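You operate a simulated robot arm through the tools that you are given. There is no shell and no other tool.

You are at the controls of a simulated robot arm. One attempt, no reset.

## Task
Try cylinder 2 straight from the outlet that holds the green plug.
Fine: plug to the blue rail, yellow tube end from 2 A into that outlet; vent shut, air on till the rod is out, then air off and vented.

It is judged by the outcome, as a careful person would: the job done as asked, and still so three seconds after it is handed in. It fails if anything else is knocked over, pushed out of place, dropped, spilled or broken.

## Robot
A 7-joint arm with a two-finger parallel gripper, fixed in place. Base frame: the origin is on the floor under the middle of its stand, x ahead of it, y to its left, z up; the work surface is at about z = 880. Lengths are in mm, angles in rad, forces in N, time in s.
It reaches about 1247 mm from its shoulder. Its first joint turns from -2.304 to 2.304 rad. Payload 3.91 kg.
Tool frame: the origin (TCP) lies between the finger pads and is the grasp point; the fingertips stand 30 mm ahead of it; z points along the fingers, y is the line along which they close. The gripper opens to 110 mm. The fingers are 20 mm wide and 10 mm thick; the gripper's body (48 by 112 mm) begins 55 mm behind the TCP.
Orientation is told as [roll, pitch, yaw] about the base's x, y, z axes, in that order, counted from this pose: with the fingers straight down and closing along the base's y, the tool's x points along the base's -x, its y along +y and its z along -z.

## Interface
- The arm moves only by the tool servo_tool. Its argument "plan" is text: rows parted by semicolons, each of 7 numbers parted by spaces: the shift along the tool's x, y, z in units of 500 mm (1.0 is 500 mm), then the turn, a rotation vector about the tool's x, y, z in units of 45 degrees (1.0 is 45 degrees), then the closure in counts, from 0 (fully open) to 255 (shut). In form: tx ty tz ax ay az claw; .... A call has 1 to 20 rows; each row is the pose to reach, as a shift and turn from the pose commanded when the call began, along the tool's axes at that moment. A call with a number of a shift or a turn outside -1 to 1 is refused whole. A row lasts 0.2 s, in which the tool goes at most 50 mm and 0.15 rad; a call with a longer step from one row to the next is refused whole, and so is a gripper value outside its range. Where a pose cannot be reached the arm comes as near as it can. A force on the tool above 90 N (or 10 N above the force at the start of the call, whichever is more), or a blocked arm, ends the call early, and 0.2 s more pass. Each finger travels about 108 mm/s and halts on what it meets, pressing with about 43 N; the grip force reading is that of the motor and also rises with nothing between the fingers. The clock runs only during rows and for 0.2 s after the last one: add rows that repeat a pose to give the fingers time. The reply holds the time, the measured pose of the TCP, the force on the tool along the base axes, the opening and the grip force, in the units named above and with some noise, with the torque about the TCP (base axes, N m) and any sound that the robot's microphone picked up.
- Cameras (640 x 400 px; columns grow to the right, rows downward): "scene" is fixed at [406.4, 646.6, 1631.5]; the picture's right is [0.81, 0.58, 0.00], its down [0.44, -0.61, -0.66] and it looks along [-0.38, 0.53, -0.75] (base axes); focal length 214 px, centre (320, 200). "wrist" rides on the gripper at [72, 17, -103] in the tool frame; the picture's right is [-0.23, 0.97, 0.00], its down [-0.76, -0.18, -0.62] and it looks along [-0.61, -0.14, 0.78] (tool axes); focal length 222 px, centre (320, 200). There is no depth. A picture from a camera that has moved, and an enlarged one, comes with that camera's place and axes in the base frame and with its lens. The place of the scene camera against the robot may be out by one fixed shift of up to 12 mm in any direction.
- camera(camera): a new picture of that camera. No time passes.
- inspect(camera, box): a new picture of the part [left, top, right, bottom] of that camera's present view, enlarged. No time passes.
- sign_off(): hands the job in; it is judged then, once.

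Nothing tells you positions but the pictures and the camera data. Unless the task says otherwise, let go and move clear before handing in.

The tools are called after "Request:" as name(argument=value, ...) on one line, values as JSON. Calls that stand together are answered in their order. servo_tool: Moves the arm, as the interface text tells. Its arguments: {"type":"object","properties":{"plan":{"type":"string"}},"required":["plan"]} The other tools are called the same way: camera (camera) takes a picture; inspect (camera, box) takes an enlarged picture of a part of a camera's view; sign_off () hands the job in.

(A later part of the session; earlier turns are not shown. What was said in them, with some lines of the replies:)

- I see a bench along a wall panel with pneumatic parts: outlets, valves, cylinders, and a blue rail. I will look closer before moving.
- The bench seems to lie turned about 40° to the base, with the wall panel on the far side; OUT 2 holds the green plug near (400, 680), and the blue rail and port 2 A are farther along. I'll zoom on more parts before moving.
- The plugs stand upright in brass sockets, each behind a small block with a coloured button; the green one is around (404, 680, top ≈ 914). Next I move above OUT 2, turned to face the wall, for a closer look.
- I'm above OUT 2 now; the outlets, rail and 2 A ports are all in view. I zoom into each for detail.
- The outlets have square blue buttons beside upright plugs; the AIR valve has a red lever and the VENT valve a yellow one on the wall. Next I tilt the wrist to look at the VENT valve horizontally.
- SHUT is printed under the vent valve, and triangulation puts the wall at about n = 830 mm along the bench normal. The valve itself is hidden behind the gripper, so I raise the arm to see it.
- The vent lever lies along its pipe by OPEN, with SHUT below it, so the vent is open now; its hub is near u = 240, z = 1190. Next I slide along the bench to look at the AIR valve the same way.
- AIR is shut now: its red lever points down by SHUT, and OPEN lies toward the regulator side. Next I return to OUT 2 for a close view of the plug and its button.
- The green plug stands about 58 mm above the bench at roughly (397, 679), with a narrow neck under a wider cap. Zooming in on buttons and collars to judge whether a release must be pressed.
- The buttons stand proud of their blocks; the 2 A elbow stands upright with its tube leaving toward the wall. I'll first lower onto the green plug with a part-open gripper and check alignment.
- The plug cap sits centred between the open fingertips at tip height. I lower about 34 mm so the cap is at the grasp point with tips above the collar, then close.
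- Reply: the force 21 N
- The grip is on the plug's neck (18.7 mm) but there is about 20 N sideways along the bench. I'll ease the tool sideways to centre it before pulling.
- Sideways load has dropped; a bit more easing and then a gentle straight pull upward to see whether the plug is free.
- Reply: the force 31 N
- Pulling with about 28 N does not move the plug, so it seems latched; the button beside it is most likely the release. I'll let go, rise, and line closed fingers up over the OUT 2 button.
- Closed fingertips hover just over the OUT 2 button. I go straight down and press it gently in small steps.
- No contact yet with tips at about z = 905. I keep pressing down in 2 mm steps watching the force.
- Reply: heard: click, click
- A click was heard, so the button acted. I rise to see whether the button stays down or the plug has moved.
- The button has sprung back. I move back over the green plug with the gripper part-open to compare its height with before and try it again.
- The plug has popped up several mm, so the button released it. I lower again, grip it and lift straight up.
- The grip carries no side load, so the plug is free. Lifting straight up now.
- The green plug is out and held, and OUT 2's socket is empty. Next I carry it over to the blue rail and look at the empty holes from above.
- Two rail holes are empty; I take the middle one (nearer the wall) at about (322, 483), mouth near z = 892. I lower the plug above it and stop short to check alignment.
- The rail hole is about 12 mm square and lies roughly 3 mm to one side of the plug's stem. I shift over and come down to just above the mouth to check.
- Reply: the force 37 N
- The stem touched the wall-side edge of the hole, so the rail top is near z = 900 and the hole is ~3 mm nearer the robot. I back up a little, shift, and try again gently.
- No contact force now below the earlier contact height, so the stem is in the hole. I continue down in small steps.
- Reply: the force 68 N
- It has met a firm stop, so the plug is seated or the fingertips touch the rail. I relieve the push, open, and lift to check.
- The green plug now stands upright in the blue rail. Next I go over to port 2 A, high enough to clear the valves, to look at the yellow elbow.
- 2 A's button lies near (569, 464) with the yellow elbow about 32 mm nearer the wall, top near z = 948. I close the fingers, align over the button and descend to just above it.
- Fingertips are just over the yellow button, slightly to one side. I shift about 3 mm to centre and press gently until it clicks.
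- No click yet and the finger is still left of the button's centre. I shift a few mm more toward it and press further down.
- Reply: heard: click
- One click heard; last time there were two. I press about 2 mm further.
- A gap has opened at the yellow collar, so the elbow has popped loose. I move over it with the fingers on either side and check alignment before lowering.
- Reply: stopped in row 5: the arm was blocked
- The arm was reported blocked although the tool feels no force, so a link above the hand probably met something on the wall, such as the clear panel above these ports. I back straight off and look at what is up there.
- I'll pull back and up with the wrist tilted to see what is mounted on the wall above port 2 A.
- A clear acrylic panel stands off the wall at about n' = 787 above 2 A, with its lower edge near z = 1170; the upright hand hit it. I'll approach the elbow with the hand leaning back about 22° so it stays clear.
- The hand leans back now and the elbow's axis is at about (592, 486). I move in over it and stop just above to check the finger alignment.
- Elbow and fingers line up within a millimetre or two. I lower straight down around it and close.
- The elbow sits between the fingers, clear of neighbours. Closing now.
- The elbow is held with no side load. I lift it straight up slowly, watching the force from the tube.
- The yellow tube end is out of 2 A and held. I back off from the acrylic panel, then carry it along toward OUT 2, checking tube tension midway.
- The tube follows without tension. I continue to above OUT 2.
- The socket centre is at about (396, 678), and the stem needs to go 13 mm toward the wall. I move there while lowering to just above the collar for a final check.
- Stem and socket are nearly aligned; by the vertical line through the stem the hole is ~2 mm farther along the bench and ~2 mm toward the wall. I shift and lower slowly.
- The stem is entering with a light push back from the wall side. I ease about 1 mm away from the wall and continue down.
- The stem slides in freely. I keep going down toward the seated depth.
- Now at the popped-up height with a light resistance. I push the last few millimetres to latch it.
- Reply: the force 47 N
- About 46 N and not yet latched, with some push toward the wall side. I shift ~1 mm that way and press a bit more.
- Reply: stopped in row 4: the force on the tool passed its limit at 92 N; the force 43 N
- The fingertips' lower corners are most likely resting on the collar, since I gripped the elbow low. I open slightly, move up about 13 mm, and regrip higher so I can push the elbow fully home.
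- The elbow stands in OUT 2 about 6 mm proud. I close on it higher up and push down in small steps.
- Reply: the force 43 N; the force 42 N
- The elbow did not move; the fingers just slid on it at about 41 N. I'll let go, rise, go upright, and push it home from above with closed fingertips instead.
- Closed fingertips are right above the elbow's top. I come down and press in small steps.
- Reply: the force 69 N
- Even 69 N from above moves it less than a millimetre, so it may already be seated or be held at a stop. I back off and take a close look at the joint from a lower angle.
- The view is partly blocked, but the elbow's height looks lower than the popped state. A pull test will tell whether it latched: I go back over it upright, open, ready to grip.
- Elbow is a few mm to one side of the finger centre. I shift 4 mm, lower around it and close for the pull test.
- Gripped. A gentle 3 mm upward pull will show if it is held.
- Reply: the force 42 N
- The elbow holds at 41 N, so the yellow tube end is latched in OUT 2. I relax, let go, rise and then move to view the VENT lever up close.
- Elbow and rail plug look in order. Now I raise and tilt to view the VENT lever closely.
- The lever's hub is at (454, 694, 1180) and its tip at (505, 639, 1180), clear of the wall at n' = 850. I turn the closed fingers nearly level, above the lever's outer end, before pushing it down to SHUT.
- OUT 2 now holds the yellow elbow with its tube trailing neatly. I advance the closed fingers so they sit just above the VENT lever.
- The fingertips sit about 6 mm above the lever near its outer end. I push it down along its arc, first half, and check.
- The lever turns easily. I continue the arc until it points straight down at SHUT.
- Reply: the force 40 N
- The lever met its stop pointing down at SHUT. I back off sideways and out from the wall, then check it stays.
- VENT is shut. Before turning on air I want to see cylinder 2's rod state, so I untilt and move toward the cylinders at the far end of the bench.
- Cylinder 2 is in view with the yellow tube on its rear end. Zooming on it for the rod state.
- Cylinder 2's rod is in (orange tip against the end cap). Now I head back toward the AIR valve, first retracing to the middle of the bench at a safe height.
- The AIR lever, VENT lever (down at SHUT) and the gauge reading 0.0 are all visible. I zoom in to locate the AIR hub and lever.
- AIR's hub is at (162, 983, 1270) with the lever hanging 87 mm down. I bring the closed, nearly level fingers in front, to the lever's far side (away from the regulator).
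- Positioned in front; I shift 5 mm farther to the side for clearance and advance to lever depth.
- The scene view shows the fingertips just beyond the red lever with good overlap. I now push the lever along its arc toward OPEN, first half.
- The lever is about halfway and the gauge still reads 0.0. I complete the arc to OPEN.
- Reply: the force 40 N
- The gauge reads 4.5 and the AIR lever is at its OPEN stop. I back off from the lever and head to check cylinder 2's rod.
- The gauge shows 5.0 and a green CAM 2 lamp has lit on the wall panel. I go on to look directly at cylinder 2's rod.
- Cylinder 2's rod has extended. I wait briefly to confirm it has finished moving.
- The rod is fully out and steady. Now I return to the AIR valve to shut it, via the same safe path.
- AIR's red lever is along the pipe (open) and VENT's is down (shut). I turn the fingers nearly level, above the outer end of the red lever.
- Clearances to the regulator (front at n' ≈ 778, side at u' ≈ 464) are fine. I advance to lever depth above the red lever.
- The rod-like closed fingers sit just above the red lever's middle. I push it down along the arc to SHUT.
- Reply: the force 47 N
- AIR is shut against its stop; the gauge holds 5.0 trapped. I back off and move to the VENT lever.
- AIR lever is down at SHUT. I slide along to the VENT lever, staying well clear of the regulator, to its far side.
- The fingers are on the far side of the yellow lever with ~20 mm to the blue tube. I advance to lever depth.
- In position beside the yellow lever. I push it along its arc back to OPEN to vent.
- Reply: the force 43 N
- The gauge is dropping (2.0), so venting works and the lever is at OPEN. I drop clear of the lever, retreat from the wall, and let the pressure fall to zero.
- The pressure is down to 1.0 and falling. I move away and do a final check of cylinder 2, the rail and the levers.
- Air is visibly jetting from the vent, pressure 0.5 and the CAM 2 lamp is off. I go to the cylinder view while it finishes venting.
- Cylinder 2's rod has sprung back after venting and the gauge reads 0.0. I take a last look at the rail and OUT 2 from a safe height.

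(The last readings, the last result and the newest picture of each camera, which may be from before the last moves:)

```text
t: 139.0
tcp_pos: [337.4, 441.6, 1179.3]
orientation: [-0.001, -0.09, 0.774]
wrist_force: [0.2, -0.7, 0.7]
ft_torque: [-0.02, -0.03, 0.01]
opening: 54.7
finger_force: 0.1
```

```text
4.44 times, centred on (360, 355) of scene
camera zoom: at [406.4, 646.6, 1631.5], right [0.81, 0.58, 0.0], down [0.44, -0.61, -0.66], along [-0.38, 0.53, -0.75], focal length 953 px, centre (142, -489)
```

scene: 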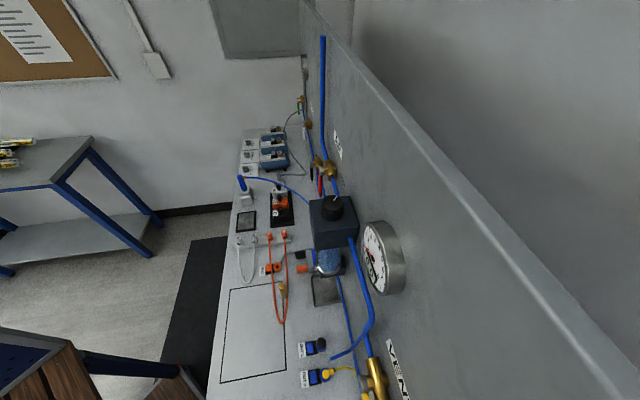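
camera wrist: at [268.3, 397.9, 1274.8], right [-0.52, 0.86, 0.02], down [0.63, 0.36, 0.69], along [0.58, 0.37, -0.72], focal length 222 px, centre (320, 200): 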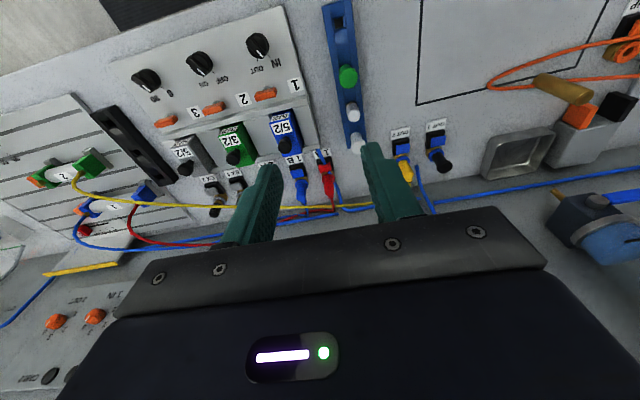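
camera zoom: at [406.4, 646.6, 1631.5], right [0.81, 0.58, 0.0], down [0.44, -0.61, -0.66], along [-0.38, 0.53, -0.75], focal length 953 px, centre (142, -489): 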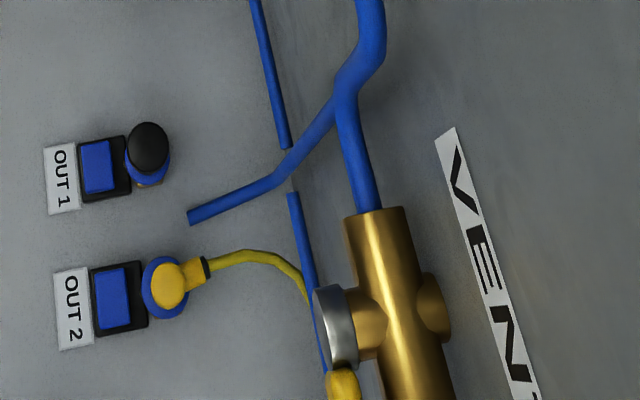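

The green plug stands in the blue rail and the yellow tube end from 2 A is latched in OUT 2. AIR is shut, VENT is open and the gauge reads 0.0. Cylinder 2's rod came fully out on air before I shut it off. The arm is clear and holding nothing, so I hand the job in.

Request:
sign_off()

```text
The job is handed in.
```

The green plug is on the blue rail, and the yellow tube end from 2 A is in OUT 2, the outlet the plug came from. Cylinder 2 worked: its rod came fully out on air.

- **Air run:** With the vent shut I opened AIR. The gauge climbed to 5.0 and I watched the rod sit steady at full stroke.
- **End state:** AIR is shut and the vent is open. The gauge is at 0.0, and the rod went back in once the pressure was let off.
- **Tube end:** I heard no click when it went into OUT 2, so I tested it with a pull of about 41 N and it held.
- **Bumps on the way:** The arm was blocked once, most likely by the clear panel on the wall above 2 A. I backed off and it looked in place afterwards. While seating the tube end, the push also reached about 92 N before it stopped. I saw no damage from either.

The arm is clear of the bench parts and holding nothing.
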